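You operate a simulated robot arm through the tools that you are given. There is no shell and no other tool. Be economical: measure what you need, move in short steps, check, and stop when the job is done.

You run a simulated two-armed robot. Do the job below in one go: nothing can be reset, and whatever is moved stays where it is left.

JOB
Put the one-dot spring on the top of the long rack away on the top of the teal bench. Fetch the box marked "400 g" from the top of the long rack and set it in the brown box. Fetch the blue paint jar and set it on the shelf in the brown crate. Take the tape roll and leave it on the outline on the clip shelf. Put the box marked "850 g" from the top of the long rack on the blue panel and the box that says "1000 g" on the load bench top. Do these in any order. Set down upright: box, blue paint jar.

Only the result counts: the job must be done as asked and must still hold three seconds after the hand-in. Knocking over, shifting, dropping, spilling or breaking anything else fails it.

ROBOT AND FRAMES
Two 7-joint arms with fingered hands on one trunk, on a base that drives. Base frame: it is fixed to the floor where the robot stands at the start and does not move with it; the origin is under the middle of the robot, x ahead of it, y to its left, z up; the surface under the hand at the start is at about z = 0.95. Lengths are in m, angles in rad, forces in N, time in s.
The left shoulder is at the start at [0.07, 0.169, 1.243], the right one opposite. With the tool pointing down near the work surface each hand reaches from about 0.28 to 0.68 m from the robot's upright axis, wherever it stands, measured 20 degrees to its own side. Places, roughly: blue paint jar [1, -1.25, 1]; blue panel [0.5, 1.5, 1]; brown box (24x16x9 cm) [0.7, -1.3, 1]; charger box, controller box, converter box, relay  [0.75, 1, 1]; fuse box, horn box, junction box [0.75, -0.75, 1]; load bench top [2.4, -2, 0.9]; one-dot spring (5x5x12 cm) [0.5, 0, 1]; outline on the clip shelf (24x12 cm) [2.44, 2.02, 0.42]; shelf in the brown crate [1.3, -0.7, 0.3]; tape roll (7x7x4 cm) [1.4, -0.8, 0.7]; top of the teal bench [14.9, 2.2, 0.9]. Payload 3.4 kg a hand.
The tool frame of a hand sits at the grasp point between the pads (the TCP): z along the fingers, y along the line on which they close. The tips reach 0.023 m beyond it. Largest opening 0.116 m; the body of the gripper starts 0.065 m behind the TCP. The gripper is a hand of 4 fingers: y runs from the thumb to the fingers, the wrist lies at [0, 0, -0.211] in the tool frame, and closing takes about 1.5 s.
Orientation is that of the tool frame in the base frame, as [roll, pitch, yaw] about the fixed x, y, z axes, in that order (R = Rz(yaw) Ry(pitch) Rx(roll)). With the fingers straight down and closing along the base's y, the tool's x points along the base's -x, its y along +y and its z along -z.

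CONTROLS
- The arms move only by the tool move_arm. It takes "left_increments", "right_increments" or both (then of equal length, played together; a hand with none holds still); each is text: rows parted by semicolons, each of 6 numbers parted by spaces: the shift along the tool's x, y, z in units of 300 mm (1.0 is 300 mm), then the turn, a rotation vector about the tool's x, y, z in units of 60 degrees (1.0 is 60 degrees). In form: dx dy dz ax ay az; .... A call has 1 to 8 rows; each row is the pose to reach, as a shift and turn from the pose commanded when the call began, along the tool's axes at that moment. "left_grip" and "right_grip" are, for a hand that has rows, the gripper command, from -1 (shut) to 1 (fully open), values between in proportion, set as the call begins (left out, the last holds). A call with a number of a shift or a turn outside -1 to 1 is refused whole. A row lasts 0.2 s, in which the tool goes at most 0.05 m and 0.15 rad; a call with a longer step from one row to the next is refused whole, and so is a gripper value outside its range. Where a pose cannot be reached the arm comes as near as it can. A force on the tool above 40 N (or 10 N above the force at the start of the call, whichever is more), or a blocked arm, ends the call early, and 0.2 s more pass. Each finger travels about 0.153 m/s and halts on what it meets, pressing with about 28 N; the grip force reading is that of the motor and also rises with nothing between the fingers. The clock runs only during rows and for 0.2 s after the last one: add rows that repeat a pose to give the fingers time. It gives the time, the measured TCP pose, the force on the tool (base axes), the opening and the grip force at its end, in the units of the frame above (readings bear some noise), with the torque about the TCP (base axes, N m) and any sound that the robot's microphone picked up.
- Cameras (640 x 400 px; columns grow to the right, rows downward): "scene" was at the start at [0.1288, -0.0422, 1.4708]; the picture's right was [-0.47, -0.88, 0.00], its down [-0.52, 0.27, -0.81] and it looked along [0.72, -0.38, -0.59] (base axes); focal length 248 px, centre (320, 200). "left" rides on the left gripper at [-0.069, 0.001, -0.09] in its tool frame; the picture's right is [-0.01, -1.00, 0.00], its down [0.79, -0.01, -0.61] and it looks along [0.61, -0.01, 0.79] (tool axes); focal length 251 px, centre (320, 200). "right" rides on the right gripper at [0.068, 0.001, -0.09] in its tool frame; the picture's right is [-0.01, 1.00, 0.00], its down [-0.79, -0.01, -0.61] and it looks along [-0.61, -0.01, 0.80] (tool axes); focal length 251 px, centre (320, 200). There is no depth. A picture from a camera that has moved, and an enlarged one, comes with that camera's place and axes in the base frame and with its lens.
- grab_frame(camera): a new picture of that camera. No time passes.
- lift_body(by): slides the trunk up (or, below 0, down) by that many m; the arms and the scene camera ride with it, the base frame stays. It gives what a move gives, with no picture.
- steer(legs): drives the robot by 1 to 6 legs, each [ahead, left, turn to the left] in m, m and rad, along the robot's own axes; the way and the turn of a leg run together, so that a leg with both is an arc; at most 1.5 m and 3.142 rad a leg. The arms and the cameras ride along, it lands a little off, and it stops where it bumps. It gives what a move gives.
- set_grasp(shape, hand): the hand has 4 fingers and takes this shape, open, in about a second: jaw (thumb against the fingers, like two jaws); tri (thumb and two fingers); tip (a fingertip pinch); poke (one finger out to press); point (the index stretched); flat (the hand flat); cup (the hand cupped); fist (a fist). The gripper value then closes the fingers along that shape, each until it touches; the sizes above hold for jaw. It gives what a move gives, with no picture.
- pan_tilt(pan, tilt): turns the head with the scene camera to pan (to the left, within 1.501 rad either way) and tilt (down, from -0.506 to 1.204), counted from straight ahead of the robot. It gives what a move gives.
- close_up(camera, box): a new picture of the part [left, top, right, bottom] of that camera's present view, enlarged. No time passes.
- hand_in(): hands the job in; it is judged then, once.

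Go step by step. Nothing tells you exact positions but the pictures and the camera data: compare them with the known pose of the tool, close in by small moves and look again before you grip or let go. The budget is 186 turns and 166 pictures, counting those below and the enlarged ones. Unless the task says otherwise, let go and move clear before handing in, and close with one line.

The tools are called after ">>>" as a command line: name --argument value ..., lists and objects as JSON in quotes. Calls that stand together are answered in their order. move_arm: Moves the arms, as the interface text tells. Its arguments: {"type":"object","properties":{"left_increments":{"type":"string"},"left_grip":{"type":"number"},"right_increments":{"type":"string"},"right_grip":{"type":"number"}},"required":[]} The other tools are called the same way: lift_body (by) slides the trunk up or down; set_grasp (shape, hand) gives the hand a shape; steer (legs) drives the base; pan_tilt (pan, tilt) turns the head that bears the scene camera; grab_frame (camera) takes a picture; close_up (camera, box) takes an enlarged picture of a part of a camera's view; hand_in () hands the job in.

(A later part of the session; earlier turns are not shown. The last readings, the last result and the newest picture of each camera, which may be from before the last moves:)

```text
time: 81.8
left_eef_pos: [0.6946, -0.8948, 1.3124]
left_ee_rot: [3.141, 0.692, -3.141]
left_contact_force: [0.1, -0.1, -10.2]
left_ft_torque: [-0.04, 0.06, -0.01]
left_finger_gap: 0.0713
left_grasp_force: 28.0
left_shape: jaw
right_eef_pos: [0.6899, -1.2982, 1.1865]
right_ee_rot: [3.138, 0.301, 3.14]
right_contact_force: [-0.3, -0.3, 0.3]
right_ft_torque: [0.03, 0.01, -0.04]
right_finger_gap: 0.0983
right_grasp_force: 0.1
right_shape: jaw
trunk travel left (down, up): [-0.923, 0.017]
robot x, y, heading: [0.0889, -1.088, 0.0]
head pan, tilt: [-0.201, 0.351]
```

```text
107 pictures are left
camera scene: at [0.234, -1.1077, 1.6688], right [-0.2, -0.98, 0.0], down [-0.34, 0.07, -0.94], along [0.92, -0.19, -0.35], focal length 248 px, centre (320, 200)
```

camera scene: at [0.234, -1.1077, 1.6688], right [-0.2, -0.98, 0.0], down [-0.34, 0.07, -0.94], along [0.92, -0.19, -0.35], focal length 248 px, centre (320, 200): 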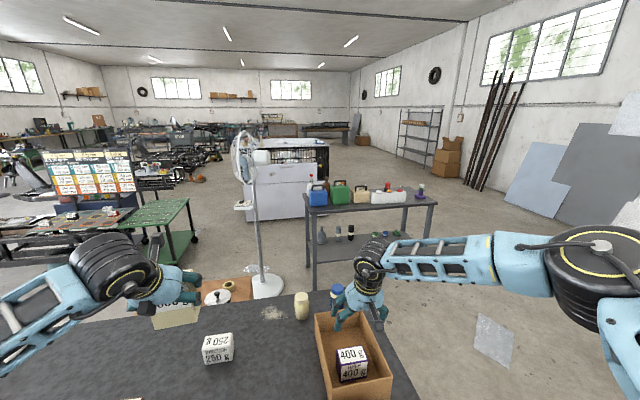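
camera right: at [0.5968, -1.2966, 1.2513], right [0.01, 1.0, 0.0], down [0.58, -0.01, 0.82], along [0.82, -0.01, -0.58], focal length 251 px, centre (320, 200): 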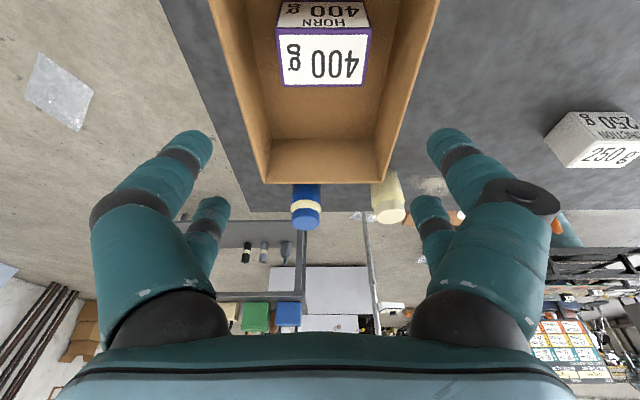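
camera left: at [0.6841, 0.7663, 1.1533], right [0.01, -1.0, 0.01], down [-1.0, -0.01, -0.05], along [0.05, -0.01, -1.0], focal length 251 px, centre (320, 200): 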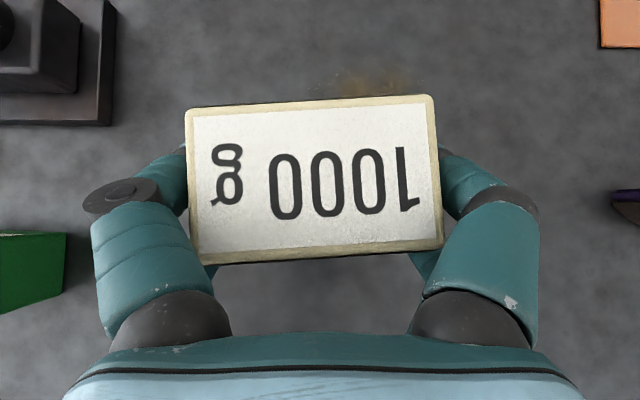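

The load bench is the dark table with toolboxes at x≈2.02+, y −1.4 to −2.5. I'll back out and drive around the rack's right end.

>>> steer --legs '[[-0.25, 0, 0], [0, -0.85, 0]]'

>>> pan_tilt --pan 0.0 --tilt 0.5

>>> grab_frame --camera "scene"

```text
time: 87.7
left_eef_pos: [0.4455, -1.7354, 1.3115]
left_ee_rot: [-3.14, 0.691, 3.133]
left_contact_force: [-0.6, 0.9, -10.0]
left_ft_torque: [-0.05, 0.02, -0.01]
left_finger_gap: 0.0711
left_grasp_force: 27.8
left_shape: jaw
right_eef_pos: [0.4375, -2.1389, 1.1856]
right_ee_rot: [3.141, 0.303, 3.131]
right_contact_force: [-0.3, -0.7, -1.0]
right_ft_torque: [-0.01, 0.01, -0.02]
right_finger_gap: 0.0987
right_grasp_force: 0.0
right_shape: jaw
trunk travel left (down, up): [-0.923, 0.017]
robot x, y, heading: [-0.1606, -1.9268, -0.008]
head pan, tilt: [-0.201, 0.351]
```

```text
time: 88.4
left_eef_pos: [0.4469, -1.7357, 1.3119]
left_ee_rot: [3.141, 0.693, 3.132]
left_contact_force: [0.1, 0.4, -9.7]
left_ft_torque: [-0.01, 0.01, 0.02]
left_finger_gap: 0.0711
left_grasp_force: 28.4
left_shape: jaw
right_eef_pos: [0.436, -2.1402, 1.1852]
right_ee_rot: [3.141, 0.303, 3.13]
right_contact_force: [-0.2, -1.0, 0.3]
right_ft_torque: [0.01, 0.03, 0.0]
right_finger_gap: 0.0985
right_grasp_force: 0.2
right_shape: jaw
trunk travel left (down, up): [-0.923, 0.017]
robot x, y, heading: [-0.1626, -1.9245, -0.003]
head pan, tilt: [0.0, 0.499]
```

```text
106 pictures are left
camera scene: at [-0.0164, -1.927, 1.6552], right [-0.01, -1.0, 0.0], down [-0.48, 0.0, -0.88], along [0.88, -0.01, -0.48], focal length 248 px, centre (320, 200)
```

scene: 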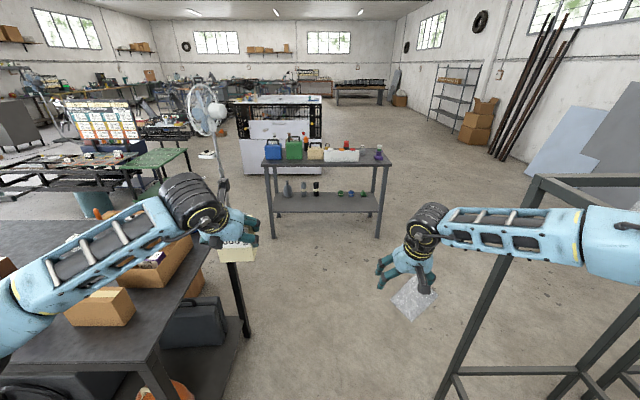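

A frame stands to the right; I'll check the right elbow's clearance before driving ahead.

>>> steer --legs '[[0, 0.08, 0]]'

>>> pan_tilt --pan -0.9 --tilt 0.5

>>> grab_frame --camera "scene"

```text
time: 89.5
left_eef_pos: [0.4473, -1.6663, 1.3124]
left_ee_rot: [3.132, 0.694, 3.121]
left_contact_force: [0.0, -2.4, -9.9]
left_ft_torque: [0.0, 0.06, 0.0]
left_finger_gap: 0.0711
left_grasp_force: 28.4
left_shape: jaw
right_eef_pos: [0.4373, -2.0698, 1.1838]
right_ee_rot: [3.133, 0.303, 3.125]
right_contact_force: [-0.2, -1.2, 0.2]
right_ft_torque: [0.04, 0.01, 0.04]
right_finger_gap: 0.0982
right_grasp_force: 0.1
right_shape: jaw
trunk travel left (down, up): [-0.923, 0.017]
robot x, y, heading: [-0.1621, -1.8414, -0.013]
head pan, tilt: [0.0, 0.499]
```

```text
time: 90.7
left_eef_pos: [0.4483, -1.6571, 1.311]
left_ee_rot: [3.141, 0.693, 3.128]
left_contact_force: [0.4, -0.4, -9.7]
left_ft_torque: [-0.04, 0.03, -0.01]
left_finger_gap: 0.0712
left_grasp_force: 28.6
left_shape: jaw
right_eef_pos: [0.438, -2.0611, 1.1848]
right_ee_rot: [3.139, 0.302, 3.126]
right_contact_force: [-0.6, 0.5, 0.2]
right_ft_torque: [0.02, 0.0, 0.03]
right_finger_gap: 0.0986
right_grasp_force: 0.1
right_shape: jaw
trunk travel left (down, up): [-0.923, 0.017]
robot x, y, heading: [-0.1608, -1.8419, -0.008]
head pan, tilt: [-0.901, 0.499]
```

```text
105 pictures are left
camera scene: at [-0.0508, -1.9188, 1.6552], right [-0.79, -0.61, 0.0], down [-0.3, 0.38, -0.88], along [0.54, -0.69, -0.48], focal length 248 px, centre (320, 200)
```

scene: 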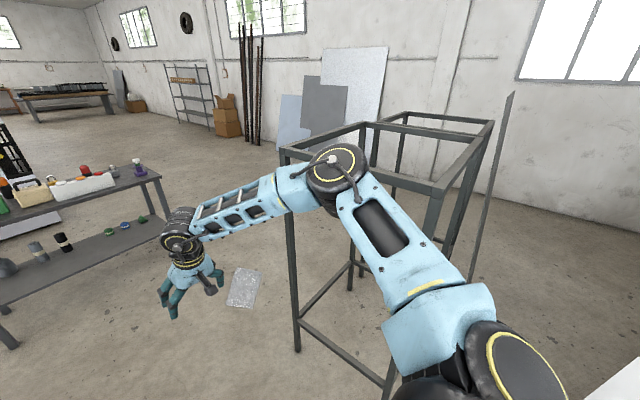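

The elbow would pass very near the frame. I'll drive by with the robot turned 0.3 rad left, which pulls the right elbow in.

>>> steer --legs '[[0, -0.04, 0.31]]'

>>> grab_frame --camera "scene"

>>> pan_tilt --pan 0.4 --tilt 0.6

>>> grab_frame --camera "scene"

```text
time: 92.1
left_eef_pos: [0.3703, -1.5237, 1.3117]
left_ee_rot: [3.141, 0.692, -2.85]
left_contact_force: [0.2, 0.6, -8.9]
left_ft_torque: [-0.01, 0.06, -0.01]
left_finger_gap: 0.071
left_grasp_force: 27.9
left_shape: jaw
right_eef_pos: [0.4808, -1.9129, 1.1852]
right_ee_rot: [3.139, 0.303, -2.854]
right_contact_force: [0.3, -0.2, -0.6]
right_ft_torque: [0.03, 0.01, 0.02]
right_finger_gap: 0.0984
right_grasp_force: 0.1
right_shape: jaw
trunk travel left (down, up): [-0.923, 0.017]
robot x, y, heading: [-0.1517, -1.8827, 0.293]
head pan, tilt: [-0.901, 0.499]
```

```text
104 pictures are left
camera scene: at [-0.0288, -1.9212, 1.6552], right [-0.57, -0.82, 0.0], down [-0.39, 0.27, -0.88], along [0.72, -0.5, -0.48], focal length 248 px, centre (320, 200)
```

scene: 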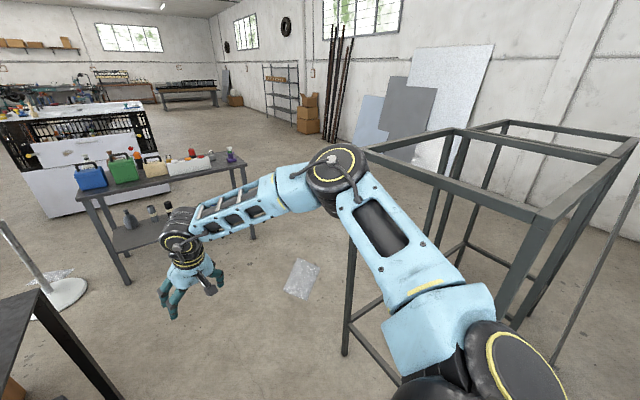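

```text
time: 93.6
left_eef_pos: [0.3698, -1.5219, 1.3114]
left_ee_rot: [-3.14, 0.693, -2.852]
left_contact_force: [0.1, 0.9, -9.2]
left_ft_torque: [-0.06, 0.02, -0.02]
left_finger_gap: 0.0713
left_grasp_force: 28.4
left_shape: jaw
right_eef_pos: [0.4794, -1.9101, 1.186]
right_ee_rot: [3.14, 0.302, -2.853]
right_contact_force: [0.1, 0.9, -0.5]
right_ft_torque: [-0.01, -0.05, -0.01]
right_finger_gap: 0.0986
right_grasp_force: 0.1
right_shape: jaw
trunk travel left (down, up): [-0.923, 0.017]
robot x, y, heading: [-0.1558, -1.8852, 0.297]
head pan, tilt: [0.4, 0.6]
```

```text
103 pictures are left
camera scene: at [-0.0356, -1.8124, 1.6461], right [0.64, -0.77, 0.0], down [-0.44, -0.36, -0.82], along [0.63, 0.53, -0.57], focal length 248 px, centre (320, 200)
```

scene: 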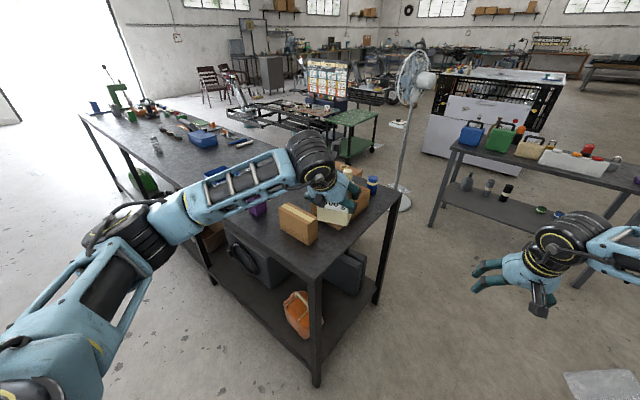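

>>> steer --legs '[[0.55, -0.168, 0], [0.55, -0.168, 0]]'

>>> pan_tilt --pan -0.2 --tilt 0.55

>>> grab_frame --camera "scene"

```text
time: 99.7
left_eef_pos: [1.5193, -1.5215, 1.3122]
left_ee_rot: [-3.139, 0.696, -2.842]
left_contact_force: [-0.4, -0.2, -9.7]
left_ft_torque: [-0.03, 0.08, 0.02]
left_finger_gap: 0.0708
left_grasp_force: 27.9
left_shape: jaw
right_eef_pos: [1.633, -1.9086, 1.1864]
right_ee_rot: [-3.141, 0.305, -2.847]
right_contact_force: [-1.0, 0.4, -0.1]
right_ft_torque: [0.0, -0.01, 0.05]
right_finger_gap: 0.0981
right_grasp_force: 0.0
right_shape: jaw
trunk travel left (down, up): [-0.923, 0.017]
robot x, y, heading: [1.0035, -1.8871, 0.304]
head pan, tilt: [0.4, 0.6]
```

```text
time: 100.7
left_eef_pos: [1.5201, -1.5213, 1.3117]
left_ee_rot: [-3.139, 0.693, -2.846]
left_contact_force: [0.4, 0.6, -10.5]
left_ft_torque: [-0.01, 0.08, 0.02]
left_finger_gap: 0.0712
left_grasp_force: 27.5
left_shape: jaw
right_eef_pos: [1.6341, -1.909, 1.1853]
right_ee_rot: [3.142, 0.299, -2.845]
right_contact_force: [1.2, 0.1, -0.7]
right_ft_torque: [0.0, -0.03, 0.0]
right_finger_gap: 0.0983
right_grasp_force: 0.1
right_shape: jaw
trunk travel left (down, up): [-0.923, 0.017]
robot x, y, heading: [0.9995, -1.8859, 0.296]
head pan, tilt: [-0.201, 0.55]
```

```text
102 pictures are left
camera scene: at [1.1404, -1.8622, 1.6505], right [0.1, -0.99, 0.0], down [-0.52, -0.05, -0.85], along [0.85, 0.09, -0.52], focal length 248 px, centre (320, 200)
```

scene: 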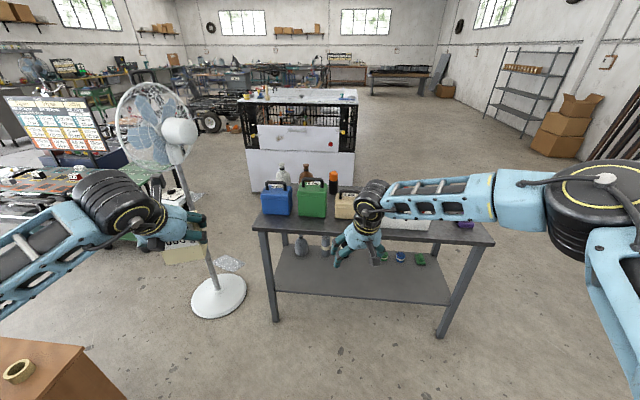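

Now past the frame. I'll straighten up and approach the bench to find a free spot.

>>> steer --legs '[[0, 0, -0.296], [0.38, 0.1, 0]]'

>>> pan_tilt --pan 0.0 --tilt 0.75

>>> grab_frame --camera "scene"

```text
time: 104.2
left_eef_pos: [1.9849, -1.5984, 1.3124]
left_ee_rot: [3.141, 0.695, 3.129]
left_contact_force: [-0.5, -0.1, -9.8]
left_ft_torque: [-0.01, 0.04, 0.0]
left_finger_gap: 0.0712
left_grasp_force: 28.3
left_shape: jaw
right_eef_pos: [1.9761, -2.002, 1.1867]
right_ee_rot: [3.14, 0.305, 3.13]
right_contact_force: [0.3, 0.2, 0.5]
right_ft_torque: [-0.01, -0.02, -0.03]
right_finger_gap: 0.0984
right_grasp_force: 0.0
right_shape: jaw
trunk travel left (down, up): [-0.923, 0.017]
robot x, y, heading: [1.3775, -1.7835, -0.005]
head pan, tilt: [-0.201, 0.55]
```

```text
time: 104.9
left_eef_pos: [1.9866, -1.5984, 1.3114]
left_ee_rot: [-3.14, 0.693, 3.128]
left_contact_force: [0.2, 0.3, -10.9]
left_ft_torque: [-0.02, 0.05, 0.0]
left_finger_gap: 0.0711
left_grasp_force: 27.7
left_shape: jaw
right_eef_pos: [1.977, -2.0023, 1.1849]
right_ee_rot: [3.14, 0.303, 3.129]
right_contact_force: [-0.5, 0.0, 0.1]
right_ft_torque: [-0.03, 0.04, 0.0]
right_finger_gap: 0.0984
right_grasp_force: 0.0
right_shape: jaw
trunk travel left (down, up): [-0.923, 0.017]
robot x, y, heading: [1.378, -1.7899, -0.007]
head pan, tilt: [0.0, 0.75]
```

```text
101 pictures are left
camera scene: at [1.5163, -1.7884, 1.6333], right [-0.01, -1.0, 0.0], down [-0.68, 0.01, -0.73], along [0.73, -0.01, -0.68], focal length 248 px, centre (320, 200)
```

scene: 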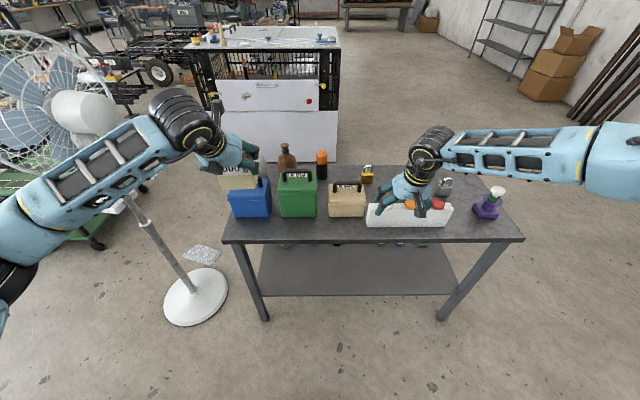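

The front strip of the bench (x 2.08–2.20) is free. I'll retract the right hand, then move so the left hand faces a gap between toolboxes, clear of the fan.

>>> move_arm --right_increments "0.12 0 -0.037 0 0 0; 0.24 0 -0.074 0 0 0; 0.36 0 -0.11 0 0 0; 0.478 0 -0.148 0 0 0"

>>> steer --legs '[[0.14, -0.22, 0.007]]'

>>> grab_frame --camera "scene"

>>> grab_frame --camera "left"

```text
time: 105.9
left_eef_pos: [1.9874, -1.5982, 1.3112]
left_ee_rot: [-3.141, 0.694, 3.13]
left_contact_force: [0.0, 0.7, -9.7]
left_ft_torque: [-0.01, 0.05, 0.0]
left_finger_gap: 0.0711
left_grasp_force: 27.6
left_shape: jaw
right_eef_pos: [1.8282, -2.0009, 1.1849]
right_ee_rot: [3.141, 0.303, 3.128]
right_contact_force: [0.0, 0.1, -0.3]
right_ft_torque: [0.02, -0.01, 0.02]
right_finger_gap: 0.0987
right_grasp_force: 0.0
right_shape: jaw
trunk travel left (down, up): [-0.923, 0.017]
robot x, y, heading: [1.3802, -1.7852, -0.014]
head pan, tilt: [0.0, 0.75]
```

```text
time: 107.8
left_eef_pos: [2.1235, -1.8162, 1.3117]
left_ee_rot: [-3.138, 0.695, 3.138]
left_contact_force: [-0.4, 0.6, -9.7]
left_ft_torque: [-0.02, 0.05, -0.04]
left_finger_gap: 0.0709
left_grasp_force: 27.9
left_shape: jaw
right_eef_pos: [1.9669, -2.22, 1.185]
right_ee_rot: [-3.139, 0.304, 3.134]
right_contact_force: [-0.3, 0.9, 0.0]
right_ft_torque: [-0.01, -0.01, 0.01]
right_finger_gap: 0.0985
right_grasp_force: 0.1
right_shape: jaw
trunk travel left (down, up): [-0.923, 0.017]
robot x, y, heading: [1.5183, -2.0113, -0.005]
head pan, tilt: [0.0, 0.75]
```

```text
100 pictures are left
camera scene: at [1.6534, -2.0072, 1.6334], right [0.0, -1.0, 0.0], down [-0.68, 0.0, -0.73], along [0.73, -0.01, -0.68], focal length 248 px, centre (320, 200)
```

scene: 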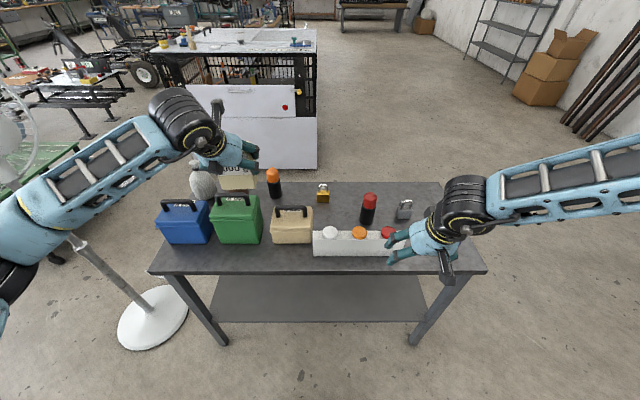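

```text
99 pictures are left
camera left: at [2.1201, -1.8144, 1.424], right [0.0, -1.0, 0.01], down [-1.0, 0.0, -0.04], along [0.04, -0.01, -1.0], focal length 251 px, centre (320, 200)
```

left: 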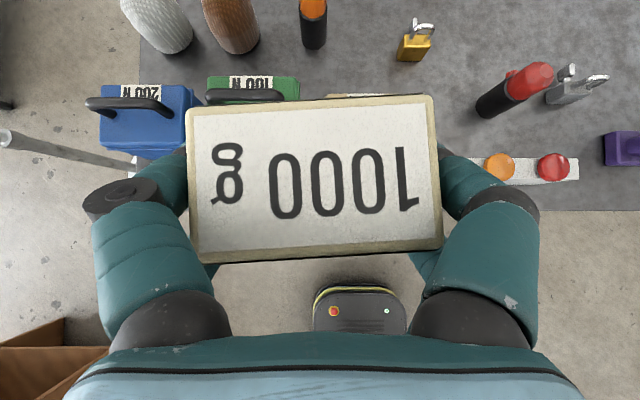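

Clear in front of the green/beige boundary. I'll nudge 8 mm forward and lower the trunk 0.3 m.

>>> lift_body --by -0.3

>>> move_arm --left_increments "-0.02 0 0.017 0 0 0; -0.02 0 0.017 0 0 0"

>>> grab_frame --camera "scene"

>>> grab_frame --camera "left"

```text
time: 110.8
left_eef_pos: [2.1251, -1.8189, 1.0117]
left_ee_rot: [-3.141, 0.694, 3.133]
left_contact_force: [-0.2, -0.5, -9.9]
left_ft_torque: [-0.05, 0.06, -0.02]
left_finger_gap: 0.0714
left_grasp_force: 28.0
left_shape: jaw
right_eef_pos: [1.9684, -2.2225, 0.8846]
right_ee_rot: [3.14, 0.302, 3.132]
right_contact_force: [-0.2, 0.3, -0.3]
right_ft_torque: [-0.01, 0.01, -0.01]
right_finger_gap: 0.0983
right_grasp_force: 0.1
right_shape: jaw
trunk travel left (down, up): [-0.623, 0.317]
robot x, y, heading: [1.5189, -2.009, -0.001]
head pan, tilt: [0.0, 0.75]
```

```text
time: 111.4
left_eef_pos: [2.1337, -1.8184, 1.0109]
left_ee_rot: [-3.141, 0.692, 3.136]
left_contact_force: [0.1, -0.4, -9.0]
left_ft_torque: [-0.03, 0.06, 0.0]
left_finger_gap: 0.0713
left_grasp_force: 28.1
left_shape: jaw
right_eef_pos: [1.9677, -2.2225, 0.8855]
right_ee_rot: [3.139, 0.303, 3.133]
right_contact_force: [0.0, -1.0, -0.6]
right_ft_torque: [0.03, 0.02, 0.0]
right_finger_gap: 0.098
right_grasp_force: 0.1
right_shape: jaw
trunk travel left (down, up): [-0.623, 0.317]
robot x, y, heading: [1.524, -2.0084, -0.006]
head pan, tilt: [0.0, 0.75]
```

```text
98 pictures are left
camera scene: at [1.6549, -2.0112, 1.3333], right [-0.01, -1.0, 0.0], down [-0.68, 0.0, -0.73], along [0.73, 0.0, -0.68], focal length 248 px, centre (320, 200)
```

scene: 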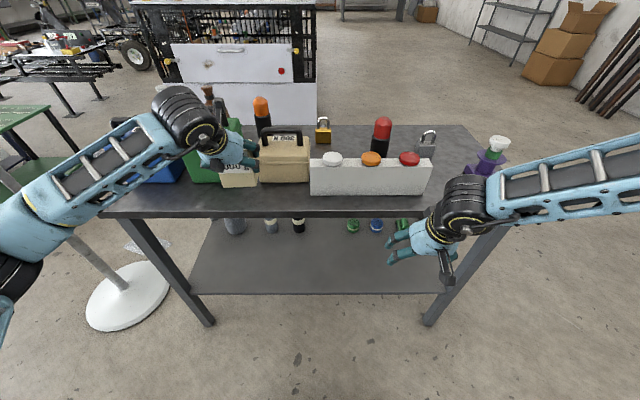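

```text
97 pictures are left
camera left: at [2.1295, -1.8181, 1.1235], right [0.0, -1.0, 0.01], down [-1.0, 0.0, -0.04], along [0.04, -0.01, -1.0], focal length 251 px, centre (320, 200)
```

left: 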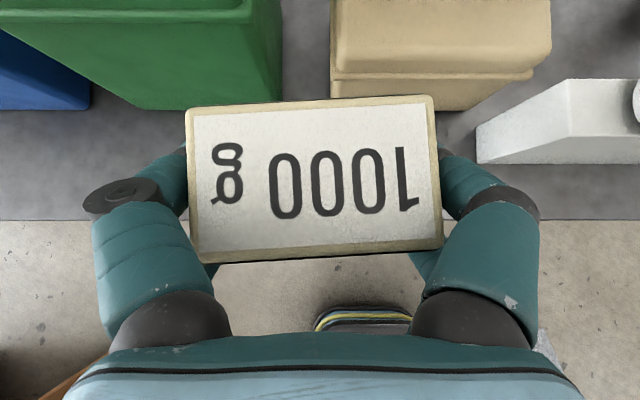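

The two views put the bench top at z≈0.845 with its edge at x≈2.12, so I'll advance 4 cm and lower further.

>>> move_arm --left_increments "-0.06 0 0.05 0 0 0; -0.107 0 0.09 0 0 0; -0.107 0 0.09 0 0 0"

>>> lift_body --by -0.08

>>> grab_frame --camera "left"

>>> close_up --camera "scene" --box '[120, 80, 340, 240]'

```text
time: 112.2
left_eef_pos: [2.1748, -1.8185, 1.0091]
left_ee_rot: [3.141, 0.693, 3.135]
left_contact_force: [0.1, 0.7, -9.0]
left_ft_torque: [-0.04, 0.05, 0.01]
left_finger_gap: 0.0708
left_grasp_force: 27.7
left_shape: jaw
right_eef_pos: [1.968, -2.222, 0.8849]
right_ee_rot: [-3.14, 0.303, 3.132]
right_contact_force: [0.9, -0.4, 0.1]
right_ft_torque: [-0.01, -0.01, -0.03]
right_finger_gap: 0.0984
right_grasp_force: 0.1
right_shape: jaw
trunk travel left (down, up): [-0.623, 0.317]
robot x, y, heading: [1.5167, -2.0101, -0.006]
head pan, tilt: [0.0, 0.75]
```

```text
time: 113.4
left_eef_pos: [2.175, -1.8192, 0.9297]
left_ee_rot: [3.141, 0.694, 3.133]
left_contact_force: [0.3, -0.2, -9.5]
left_ft_torque: [0.02, 0.03, -0.02]
left_finger_gap: 0.071
left_grasp_force: 27.7
left_shape: jaw
right_eef_pos: [1.9677, -2.2232, 0.8055]
right_ee_rot: [3.14, 0.302, 3.134]
right_contact_force: [-0.1, -0.3, -0.3]
right_ft_torque: [-0.04, 0.01, -0.01]
right_finger_gap: 0.0984
right_grasp_force: 0.0
right_shape: jaw
trunk travel left (down, up): [-0.543, 0.397]
robot x, y, heading: [1.5212, -2.0132, -0.005]
head pan, tilt: [0.0, 0.75]
```

```text
96 pictures are left
camera left: at [2.1709, -1.8184, 1.042], right [0.0, -1.0, 0.01], down [-1.0, 0.0, -0.04], along [0.04, -0.01, -1.0], focal length 251 px, centre (320, 200)
```

left: 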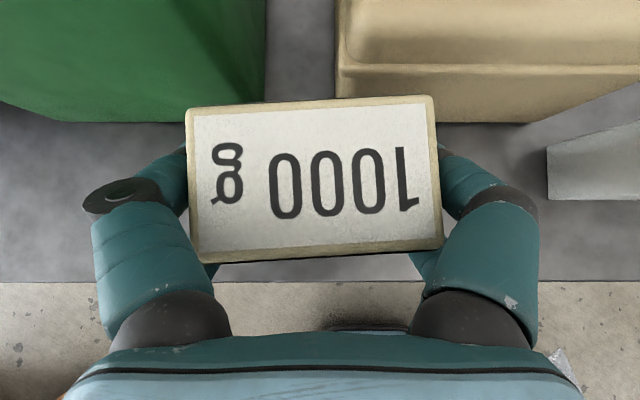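

```text
2.50 times, centred on (230, 160) of scene
camera zoom: at [1.6549, -2.0113, 1.2533], right [-0.01, -1.0, 0.0], down [-0.68, 0.0, -0.73], along [0.73, 0.0, -0.68], focal length 620 px, centre (545, 300)
```

zoom: 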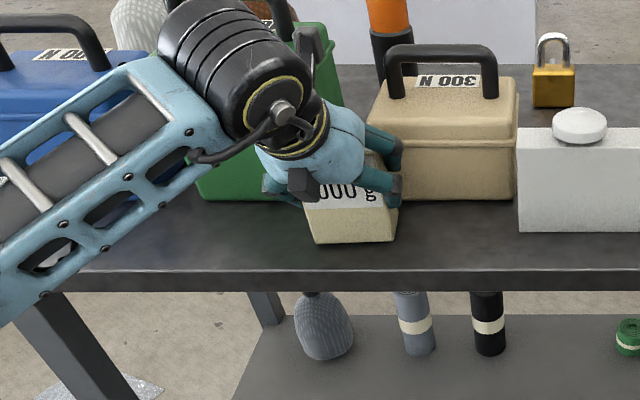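

>>> lift_body --by -0.014

```text
time: 114.1
left_eef_pos: [2.1738, -1.8195, 0.926]
left_ee_rot: [-3.139, 0.713, 3.137]
left_contact_force: [-0.3, -0.5, 9.2]
left_ft_torque: [0.19, 0.1, -0.01]
left_finger_gap: 0.0705
left_grasp_force: 28.2
left_shape: jaw
right_eef_pos: [1.966, -2.2239, 0.7939]
right_ee_rot: [3.14, 0.306, 3.132]
right_contact_force: [-0.1, 0.2, 0.3]
right_ft_torque: [0.0, -0.06, -0.02]
right_finger_gap: 0.0984
right_grasp_force: 0.1
right_shape: jaw
trunk travel left (down, up): [-0.53, 0.41]
robot x, y, heading: [1.521, -2.0113, -0.009]
head pan, tilt: [0.0, 0.75]
stopped: the force on the tool passed its limit at 42 N (the readings are from after the stop); the commanded pose is now the measured one
```

Contact reached at the bench top. I'll ease up slightly, check, then release.

>>> lift_body --by 0.003

>>> grab_frame --camera "left"

>>> close_up --camera "scene" --box '[120, 80, 340, 240]'

```text
time: 114.7
left_eef_pos: [2.1746, -1.8198, 0.926]
left_ee_rot: [-3.14, 0.707, 3.136]
left_contact_force: [-4.1, -0.8, 1.8]
left_ft_torque: [0.09, 0.1, 0.07]
left_finger_gap: 0.0707
left_grasp_force: 28.3
left_shape: jaw
right_eef_pos: [1.9668, -2.2234, 0.7961]
right_ee_rot: [-3.142, 0.305, 3.135]
right_contact_force: [0.6, -0.6, 0.2]
right_ft_torque: [0.01, 0.0, -0.01]
right_finger_gap: 0.0982
right_grasp_force: 0.0
right_shape: jaw
trunk travel left (down, up): [-0.533, 0.407]
robot x, y, heading: [1.5227, -2.0132, -0.001]
head pan, tilt: [0.0, 0.75]
```

```text
94 pictures are left
camera left: at [2.1689, -1.8185, 1.0381], right [0.0, -1.0, 0.01], down [-1.0, 0.0, -0.05], along [0.05, -0.01, -1.0], focal length 251 px, centre (320, 200)
```

left: 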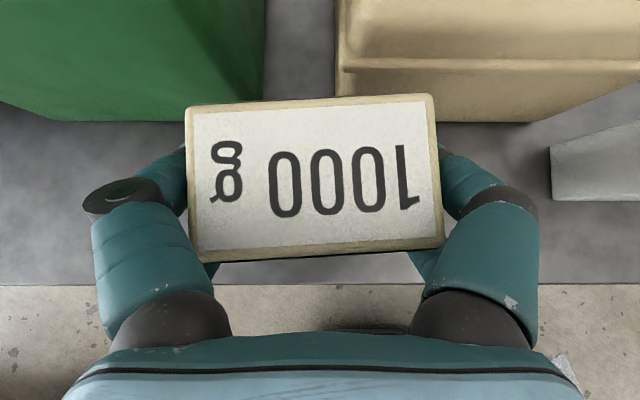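

```text
2.50 times, centred on (230, 160) of scene
camera zoom: at [1.6522, -2.0122, 1.2432], right [-0.01, -1.0, 0.0], down [-0.68, 0.0, -0.73], along [0.73, 0.0, -0.68], focal length 620 px, centre (545, 300)
```

zoom: 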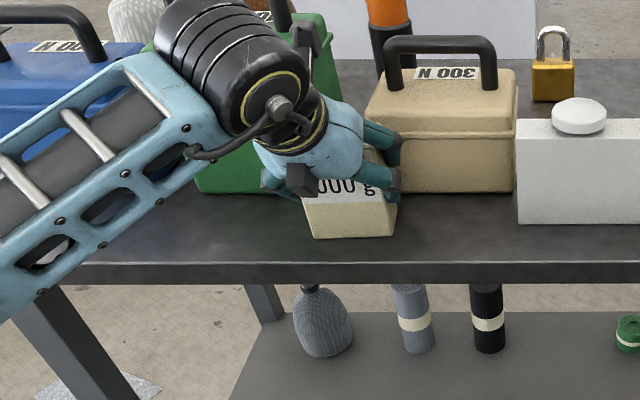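

>>> move_arm --left_increments "0 0 0 0 0 0; 0 0 0 0 0 0; 0 0 0 0 0 0; 0 0 0 0 0 0; 0 0 0 0 0 0" --left_grip 0.8

>>> grab_frame --camera "left"

```text
time: 115.9
left_eef_pos: [2.1745, -1.8193, 0.9267]
left_ee_rot: [-3.138, 0.707, 3.136]
left_contact_force: [-0.3, 0.9, 0.1]
left_ft_torque: [-0.01, -0.03, 0.01]
left_finger_gap: 0.1042
left_grasp_force: 0.1
left_shape: jaw
right_eef_pos: [1.967, -2.2226, 0.7956]
right_ee_rot: [3.141, 0.303, 3.133]
right_contact_force: [0.3, -0.6, -0.5]
right_ft_torque: [-0.03, -0.01, -0.02]
right_finger_gap: 0.0984
right_grasp_force: 0.2
right_shape: jaw
trunk travel left (down, up): [-0.533, 0.407]
robot x, y, heading: [1.5195, -2.0097, -0.007]
head pan, tilt: [0.0, 0.75]
```

```text
92 pictures are left
camera left: at [2.17, -1.8181, 1.0381], right [0.0, -1.0, 0.01], down [-1.0, 0.0, -0.06], along [0.06, -0.01, -1.0], focal length 251 px, centre (320, 200)
```

left: 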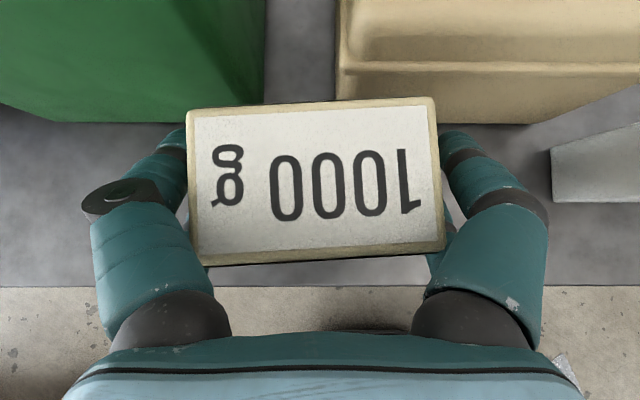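

Released. I'll retract along the fingers' axis.

>>> move_arm --left_increments "0 0 0 0 0 0; 0 0 0 0 0 0; 0 0 -0.1 0 0 0; 0 0 -0.25 0 0 0; 0 0 -0.4 0 0 0; 0 0 -0.55 0 0 0; 0 0 -0.7 0 0 0" --left_grip 1

>>> grab_frame --camera "scene"

```text
time: 117.5
left_eef_pos: [2.0343, -1.8176, 1.0846]
left_ee_rot: [-3.138, 0.709, 3.135]
left_contact_force: [0.0, 0.2, 0.5]
left_ft_torque: [0.03, 0.01, 0.01]
left_finger_gap: 0.1157
left_grasp_force: 0.0
left_shape: jaw
right_eef_pos: [1.9669, -2.2234, 0.7963]
right_ee_rot: [3.139, 0.304, 3.134]
right_contact_force: [-0.4, 0.7, 0.4]
right_ft_torque: [-0.02, 0.01, 0.0]
right_finger_gap: 0.0985
right_grasp_force: 0.1
right_shape: jaw
trunk travel left (down, up): [-0.533, 0.407]
robot x, y, heading: [1.5165, -2.0074, -0.005]
head pan, tilt: [0.0, 0.75]
```

```text
91 pictures are left
camera scene: at [1.6525, -2.0121, 1.2433], right [-0.01, -1.0, 0.0], down [-0.68, 0.0, -0.73], along [0.73, 0.0, -0.68], focal length 248 px, centre (320, 200)
```

scene: 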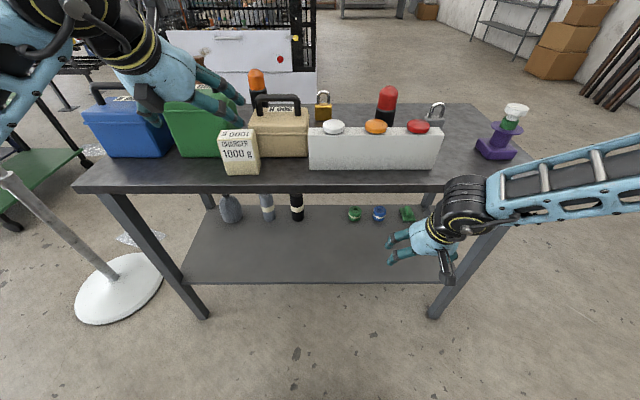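

The 1000 g box stands on the load bench. I'll raise the trunk, back off and turn left to look at the crate and jar.

>>> lift_body --by 0.33

>>> steer --legs '[[-0.12, 0, 0], [0, 0, 1.575]]'

>>> pan_tilt --pan 0.0 --tilt 0.55

>>> grab_frame --camera "scene"

```text
time: 120.7
left_eef_pos: [2.0372, -1.8156, 1.4152]
left_ee_rot: [-3.138, 0.706, 3.137]
left_contact_force: [-0.4, 0.6, -0.8]
left_ft_torque: [0.0, 0.0, 0.01]
left_finger_gap: 0.1158
left_grasp_force: 0.1
left_shape: jaw
right_eef_pos: [1.968, -2.2231, 1.1252]
right_ee_rot: [3.138, 0.305, 3.133]
right_contact_force: [-0.1, 0.6, 0.3]
right_ft_torque: [0.01, 0.02, -0.02]
right_finger_gap: 0.0983
right_grasp_force: 0.0
right_shape: jaw
trunk travel left (down, up): [-0.863, 0.077]
robot x, y, heading: [1.5193, -2.0108, -0.01]
head pan, tilt: [0.0, 0.75]
```

```text
time: 125.8
left_eef_pos: [1.1986, -1.4922, 1.4128]
left_ee_rot: [-3.139, 0.705, -1.565]
left_contact_force: [0.3, 0.9, 0.4]
left_ft_torque: [-0.01, -0.01, 0.02]
left_finger_gap: 0.1161
left_grasp_force: 0.1
left_shape: jaw
right_eef_pos: [1.6087, -1.5582, 1.1252]
right_ee_rot: [3.14, 0.302, -1.568]
right_contact_force: [0.3, 0.1, -0.7]
right_ft_torque: [0.04, -0.02, 0.04]
right_finger_gap: 0.0985
right_grasp_force: 0.1
right_shape: jaw
trunk travel left (down, up): [-0.863, 0.077]
robot x, y, heading: [1.3985, -2.009, 1.579]
head pan, tilt: [0.0, 0.75]
```

```text
time: 126.5
left_eef_pos: [1.199, -1.4939, 1.4145]
left_ee_rot: [-3.139, 0.707, -1.566]
left_contact_force: [0.8, -0.4, 0.2]
left_ft_torque: [0.01, 0.0, 0.01]
left_finger_gap: 0.1157
left_grasp_force: 0.0
left_shape: jaw
right_eef_pos: [1.6068, -1.5574, 1.1241]
right_ee_rot: [3.14, 0.302, -1.567]
right_contact_force: [0.6, 0.0, -0.4]
right_ft_torque: [0.0, 0.01, -0.02]
right_finger_gap: 0.0983
right_grasp_force: 0.2
right_shape: jaw
trunk travel left (down, up): [-0.863, 0.077]
robot x, y, heading: [1.3998, -2.0092, 1.573]
head pan, tilt: [0.0, 0.55]
```

```text
90 pictures are left
camera scene: at [1.4, -1.8705, 1.5905], right [1.0, 0.01, 0.0], down [0.0, -0.52, -0.85], along [-0.01, 0.85, -0.52], focal length 248 px, centre (320, 200)
```

scene: 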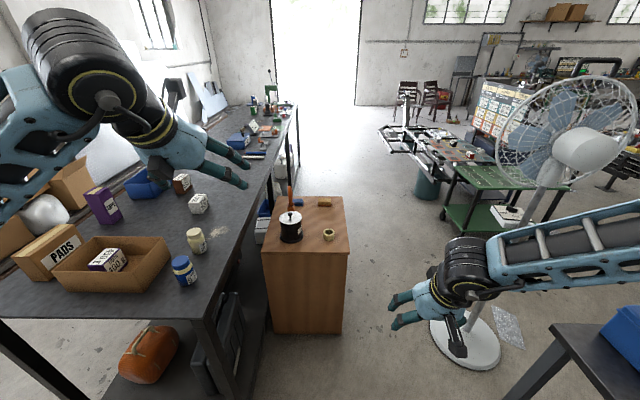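

The crate is a brown cabinet at x 1.09–1.54, y −0.93 to −0.38, top z≈0.70, closed on this side. I'll shift right to see its +x side.

>>> steer --legs '[[0.1, -0.35, 0]]'

>>> pan_tilt --pan 0.15 --tilt 0.7

>>> grab_frame --camera "scene"

```text
time: 128.9
left_eef_pos: [1.5446, -1.3925, 1.4144]
left_ee_rot: [-3.137, 0.706, -1.559]
left_contact_force: [0.3, -0.5, 0.2]
left_ft_torque: [-0.02, 0.01, 0.0]
left_finger_gap: 0.1158
left_grasp_force: 0.0
left_shape: jaw
right_eef_pos: [1.9525, -1.4562, 1.1251]
right_ee_rot: [3.141, 0.304, -1.564]
right_contact_force: [-0.8, 0.4, -0.1]
right_ft_torque: [0.03, -0.04, 0.03]
right_finger_gap: 0.0987
right_grasp_force: 0.1
right_shape: jaw
trunk travel left (down, up): [-0.863, 0.077]
robot x, y, heading: [1.753, -1.9078, 1.581]
head pan, tilt: [0.0, 0.55]
```

```text
time: 129.6
left_eef_pos: [1.5449, -1.3926, 1.4136]
left_ee_rot: [-3.138, 0.707, -1.56]
left_contact_force: [0.4, 0.4, -0.1]
left_ft_torque: [0.02, 0.01, -0.02]
left_finger_gap: 0.1158
left_grasp_force: 0.0
left_shape: jaw
right_eef_pos: [1.955, -1.4543, 1.1258]
right_ee_rot: [3.139, 0.304, -1.563]
right_contact_force: [-0.4, 0.8, 0.9]
right_ft_torque: [-0.01, 0.0, -0.01]
right_finger_gap: 0.0984
right_grasp_force: 0.0
right_shape: jaw
trunk travel left (down, up): [-0.863, 0.077]
robot x, y, heading: [1.75, -1.9058, 1.583]
head pan, tilt: [0.15, 0.7]
```

```text
89 pictures are left
camera scene: at [1.7354, -1.7738, 1.5775], right [0.99, 0.16, 0.0], down [0.1, -0.64, -0.77], along [-0.12, 0.76, -0.64], focal length 248 px, centre (320, 200)
```

scene: 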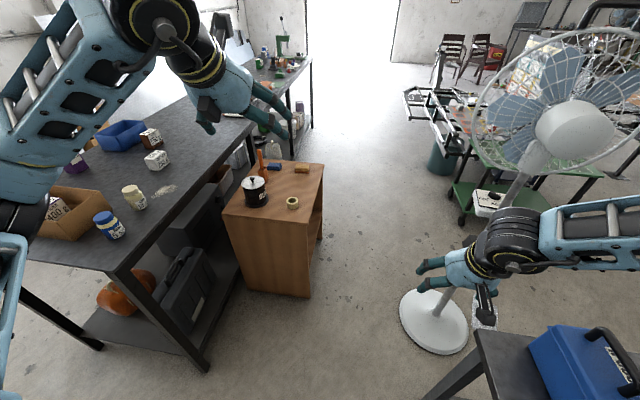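

The crate opens toward +x; the fan makes the south approach tight, so I'll place the jar from the north later with the left hand. First, pick the jar with the left hand from the rack's right end.

>>> steer --legs '[[0, -0.0, -0.01], [0.0, 0.6, 0]]'

>>> pan_tilt --pan 0.2 --tilt 0.75

>>> grab_frame --camera "scene"

>>> grab_frame --camera "left"

```text
time: 133.2
left_eef_pos: [0.9609, -1.387, 1.4144]
left_ee_rot: [-3.14, 0.708, -1.581]
left_contact_force: [0.1, -0.2, 0.3]
left_ft_torque: [-0.03, 0.01, -0.01]
left_finger_gap: 0.1158
left_grasp_force: 0.1
left_shape: jaw
right_eef_pos: [1.3683, -1.4566, 1.1254]
right_ee_rot: [3.138, 0.303, -1.581]
right_contact_force: [-0.4, -0.1, -0.2]
right_ft_torque: [-0.01, 0.04, 0.02]
right_finger_gap: 0.0982
right_grasp_force: 0.0
right_shape: jaw
trunk travel left (down, up): [-0.863, 0.077]
robot x, y, heading: [1.1573, -1.9048, 1.565]
head pan, tilt: [0.15, 0.7]
```

```text
time: 133.9
left_eef_pos: [0.9598, -1.3863, 1.4144]
left_ee_rot: [-3.141, 0.707, -1.58]
left_contact_force: [-0.2, 0.5, 0.0]
left_ft_torque: [-0.02, 0.0, 0.01]
left_finger_gap: 0.116
left_grasp_force: 0.0
left_shape: jaw
right_eef_pos: [1.3668, -1.4558, 1.1252]
right_ee_rot: [3.138, 0.303, -1.582]
right_contact_force: [0.1, 0.4, -0.9]
right_ft_torque: [0.0, -0.01, -0.01]
right_finger_gap: 0.0985
right_grasp_force: 0.1
right_shape: jaw
trunk travel left (down, up): [-0.863, 0.077]
robot x, y, heading: [1.1545, -1.9025, 1.561]
head pan, tilt: [0.201, 0.75]
```

```text
88 pictures are left
camera scene: at [1.139, -1.7743, 1.5732], right [0.98, 0.19, 0.0], down [0.13, -0.67, -0.73], along [-0.14, 0.72, -0.68], focal length 248 px, centre (320, 200)
```

scene: 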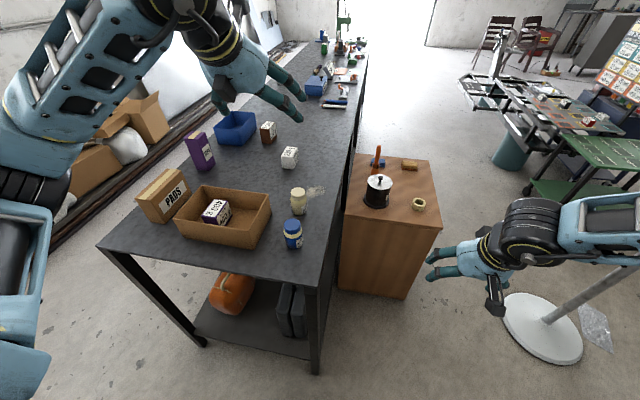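

```text
87 pictures are left
camera left: at [0.96, -1.3922, 1.5266], right [1.0, 0.0, 0.01], down [0.0, -1.0, -0.05], along [0.01, 0.05, -1.0], focal length 251 px, centre (320, 200)
```

left: 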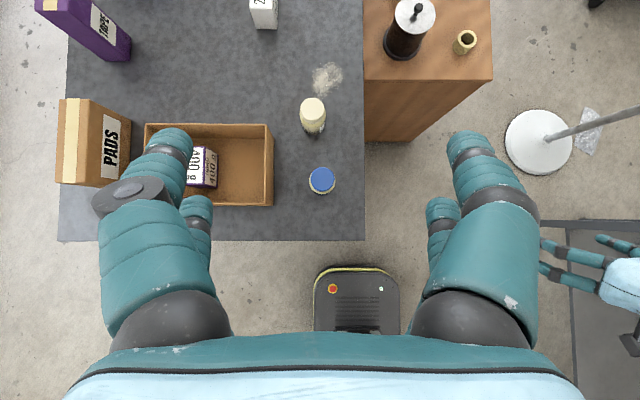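

The left camera shows the jar cap at about (0.970, −1.328). I'll descend to a pre-grasp behind it with the fingers partly closed.

>>> move_arm --left_increments "0.105 -0.006 0.109 0 0 0; 0.21 -0.012 0.218 0 0 0; 0.315 -0.018 0.327 0 0 0; 0.42 -0.024 0.436 0 0 0; 0.525 -0.03 0.545 0 0 0; 0.63 -0.036 0.654 0 0 0; 0.734 -0.04 0.763 0 0 0; 0.734 -0.04 0.763 0 0 0" --left_grip 0.65

>>> grab_frame --camera "left"

>>> close_up --camera "scene" --box '[200, 160, 380, 280]'

```text
time: 135.7
left_eef_pos: [0.972, -1.4032, 1.0986]
left_ee_rot: [-3.141, 0.707, -1.579]
left_contact_force: [-0.4, -0.4, -0.4]
left_ft_torque: [-0.01, 0.02, -0.04]
left_finger_gap: 0.0961
left_grasp_force: 0.0
left_shape: jaw
right_eef_pos: [1.3655, -1.4579, 1.1261]
right_ee_rot: [3.139, 0.303, -1.583]
right_contact_force: [-0.8, -0.1, 0.0]
right_ft_torque: [0.02, -0.03, 0.01]
right_finger_gap: 0.0981
right_grasp_force: 0.1
right_shape: jaw
trunk travel left (down, up): [-0.863, 0.077]
robot x, y, heading: [1.1522, -1.9041, 1.566]
head pan, tilt: [0.201, 0.75]
```

```text
86 pictures are left
camera left: at [0.972, -1.409, 1.211], right [1.0, 0.0, 0.01], down [0.0, -1.0, -0.06], along [0.01, 0.06, -1.0], focal length 251 px, centre (320, 200)
```

left: 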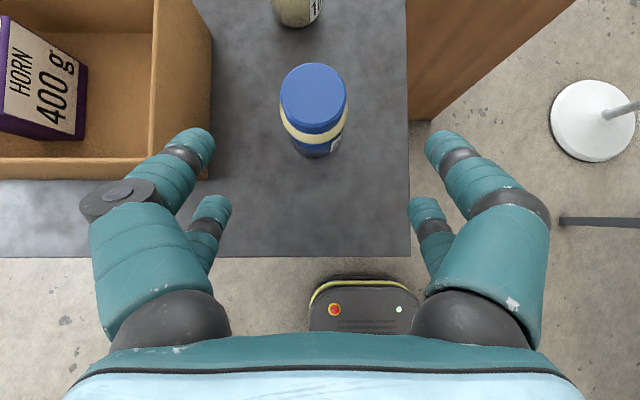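

```text
3.33 times, centred on (290, 220) of scene
camera zoom: at [1.1383, -1.7745, 1.5732], right [0.98, 0.19, 0.0], down [0.13, -0.67, -0.73], along [-0.14, 0.72, -0.68], focal length 827 px, centre (420, 133)
```

zoom: 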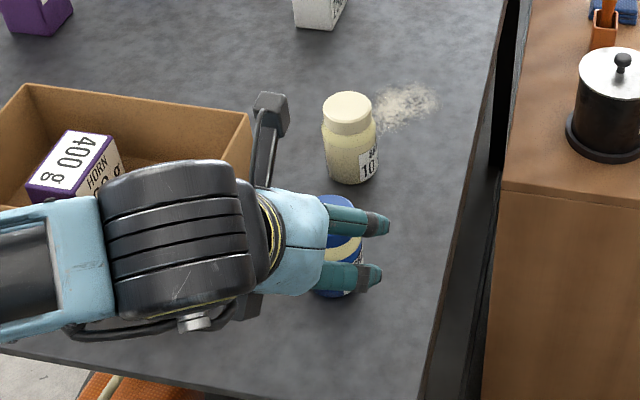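

Everything is lined up with clearance to the brown box. I'll advance and close on the jar.

>>> move_arm --left_increments "0.004 0.007 0.134 0 0 0; 0.008 0.007 0.268 0 0 0; 0.012 0.007 0.402 0 0 0; 0.012 0.007 0.402 0 0 0"

>>> grab_frame --camera "left"

```text
time: 136.7
left_eef_pos: [0.9686, -1.3273, 1.0021]
left_ee_rot: [-3.136, 0.707, -1.581]
left_contact_force: [-0.5, 0.4, 0.1]
left_ft_torque: [0.03, 0.0, 0.0]
left_finger_gap: 0.096
left_grasp_force: 0.1
left_shape: jaw
right_eef_pos: [1.3656, -1.4567, 1.1256]
right_ee_rot: [3.14, 0.304, -1.581]
right_contact_force: [-0.8, -0.3, 0.2]
right_ft_torque: [-0.01, 0.0, -0.02]
right_finger_gap: 0.0983
right_grasp_force: 0.1
right_shape: jaw
trunk travel left (down, up): [-0.863, 0.077]
robot x, y, heading: [1.1534, -1.9012, 1.564]
head pan, tilt: [0.201, 0.75]
```

```text
84 pictures are left
camera left: at [0.968, -1.3334, 1.1142], right [1.0, 0.0, 0.01], down [0.0, -1.0, -0.06], along [0.01, 0.06, -1.0], focal length 251 px, centre (320, 200)
```

left: 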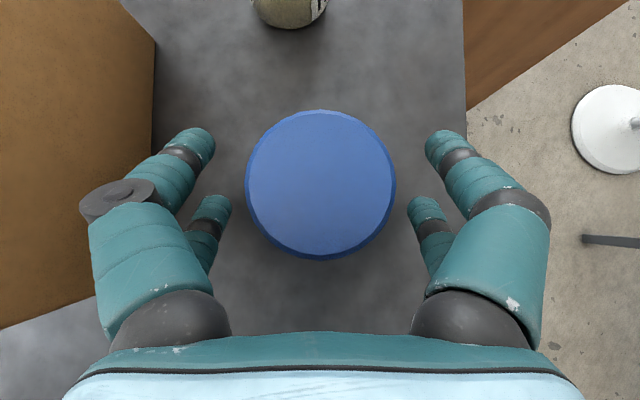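

>>> move_arm --left_increments "0 0 0 0 0 0; 0 0 0 0 0 0; 0 0 0 0 0 0; 0 0 0 0 0 0; 0 0 0 0 0 0; 0 0 0 0 0 0; 0 0 0 0 0 0" --left_grip -1

>>> grab_frame --camera "left"

```text
time: 138.3
left_eef_pos: [0.9676, -1.328, 1.0013]
left_ee_rot: [-3.138, 0.709, -1.578]
left_contact_force: [-0.8, 0.6, 1.8]
left_ft_torque: [-0.12, 0.08, -0.08]
left_finger_gap: 0.0359
left_grasp_force: 28.2
left_shape: jaw
right_eef_pos: [1.367, -1.4572, 1.125]
right_ee_rot: [3.14, 0.303, -1.581]
right_contact_force: [-0.7, -0.7, 0.3]
right_ft_torque: [0.0, 0.02, -0.02]
right_finger_gap: 0.0982
right_grasp_force: 0.0
right_shape: jaw
trunk travel left (down, up): [-0.863, 0.077]
robot x, y, heading: [1.1504, -1.9044, 1.564]
head pan, tilt: [0.201, 0.75]
```

```text
83 pictures are left
camera left: at [0.9679, -1.3337, 1.1148], right [1.0, 0.0, 0.01], down [0.0, -1.0, -0.06], along [0.01, 0.06, -1.0], focal length 251 px, centre (320, 200)
```

left: 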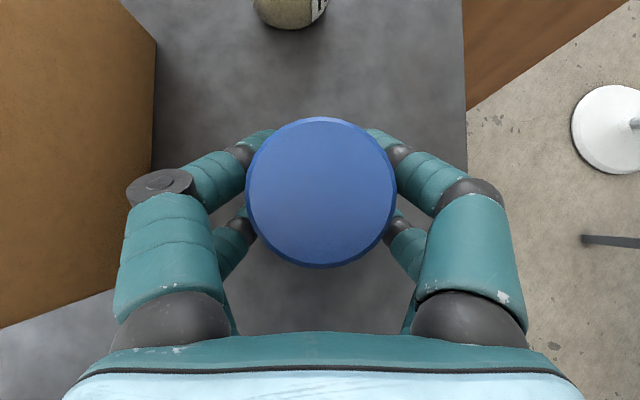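

The jar is gripped. I'll lift it straight up.

>>> move_arm --left_increments "-0.043 0 -0.051 0 0 0; -0.13 0 -0.153 0 0 0; -0.215 0 -0.255 0 0 0; -0.3 0 -0.357 0 0 0; -0.386 0 -0.459 0 0 0; -0.386 0 -0.459 0 0 0"

>>> grab_frame --camera "left"

>>> grab_frame --camera "scene"

```text
time: 139.7
left_eef_pos: [0.9689, -1.3283, 1.1808]
left_ee_rot: [-3.138, 0.707, -1.577]
left_contact_force: [-0.5, -1.3, -1.9]
left_ft_torque: [0.06, 0.01, -0.01]
left_finger_gap: 0.0351
left_grasp_force: 27.9
left_shape: jaw
right_eef_pos: [1.3666, -1.4569, 1.1261]
right_ee_rot: [3.139, 0.302, -1.581]
right_contact_force: [-0.5, -0.1, -0.5]
right_ft_torque: [0.05, -0.04, -0.03]
right_finger_gap: 0.0985
right_grasp_force: 0.1
right_shape: jaw
trunk travel left (down, up): [-0.863, 0.077]
robot x, y, heading: [1.1548, -1.9078, 1.562]
head pan, tilt: [0.201, 0.75]
```

```text
82 pictures are left
camera left: at [0.9699, -1.3348, 1.2931], right [1.0, 0.0, 0.01], down [0.0, -1.0, -0.05], along [0.01, 0.05, -1.0], focal length 251 px, centre (320, 200)
```

left: 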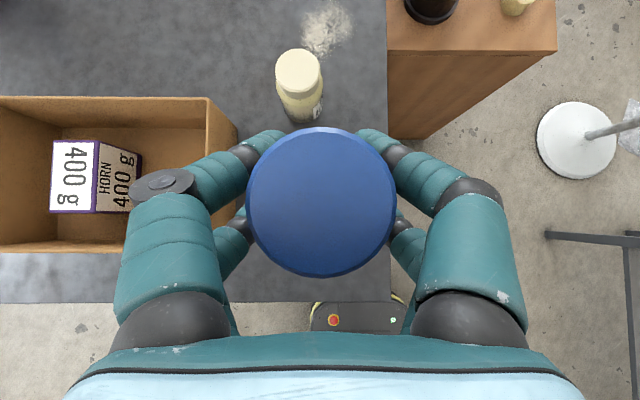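

```text
81 pictures are left
camera scene: at [1.1381, -1.7737, 1.5731], right [0.98, 0.19, 0.0], down [0.13, -0.67, -0.73], along [-0.14, 0.72, -0.68], focal length 248 px, centre (320, 200)
```

scene: 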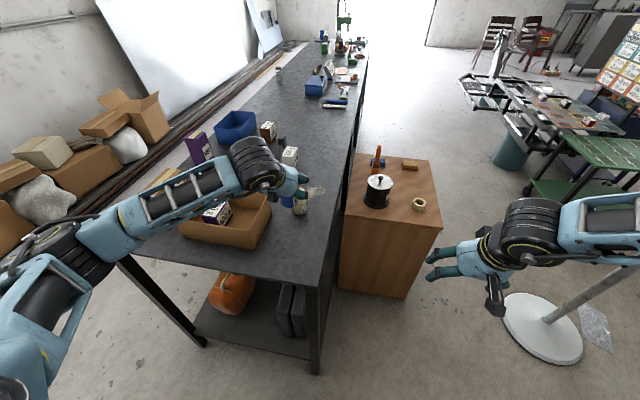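

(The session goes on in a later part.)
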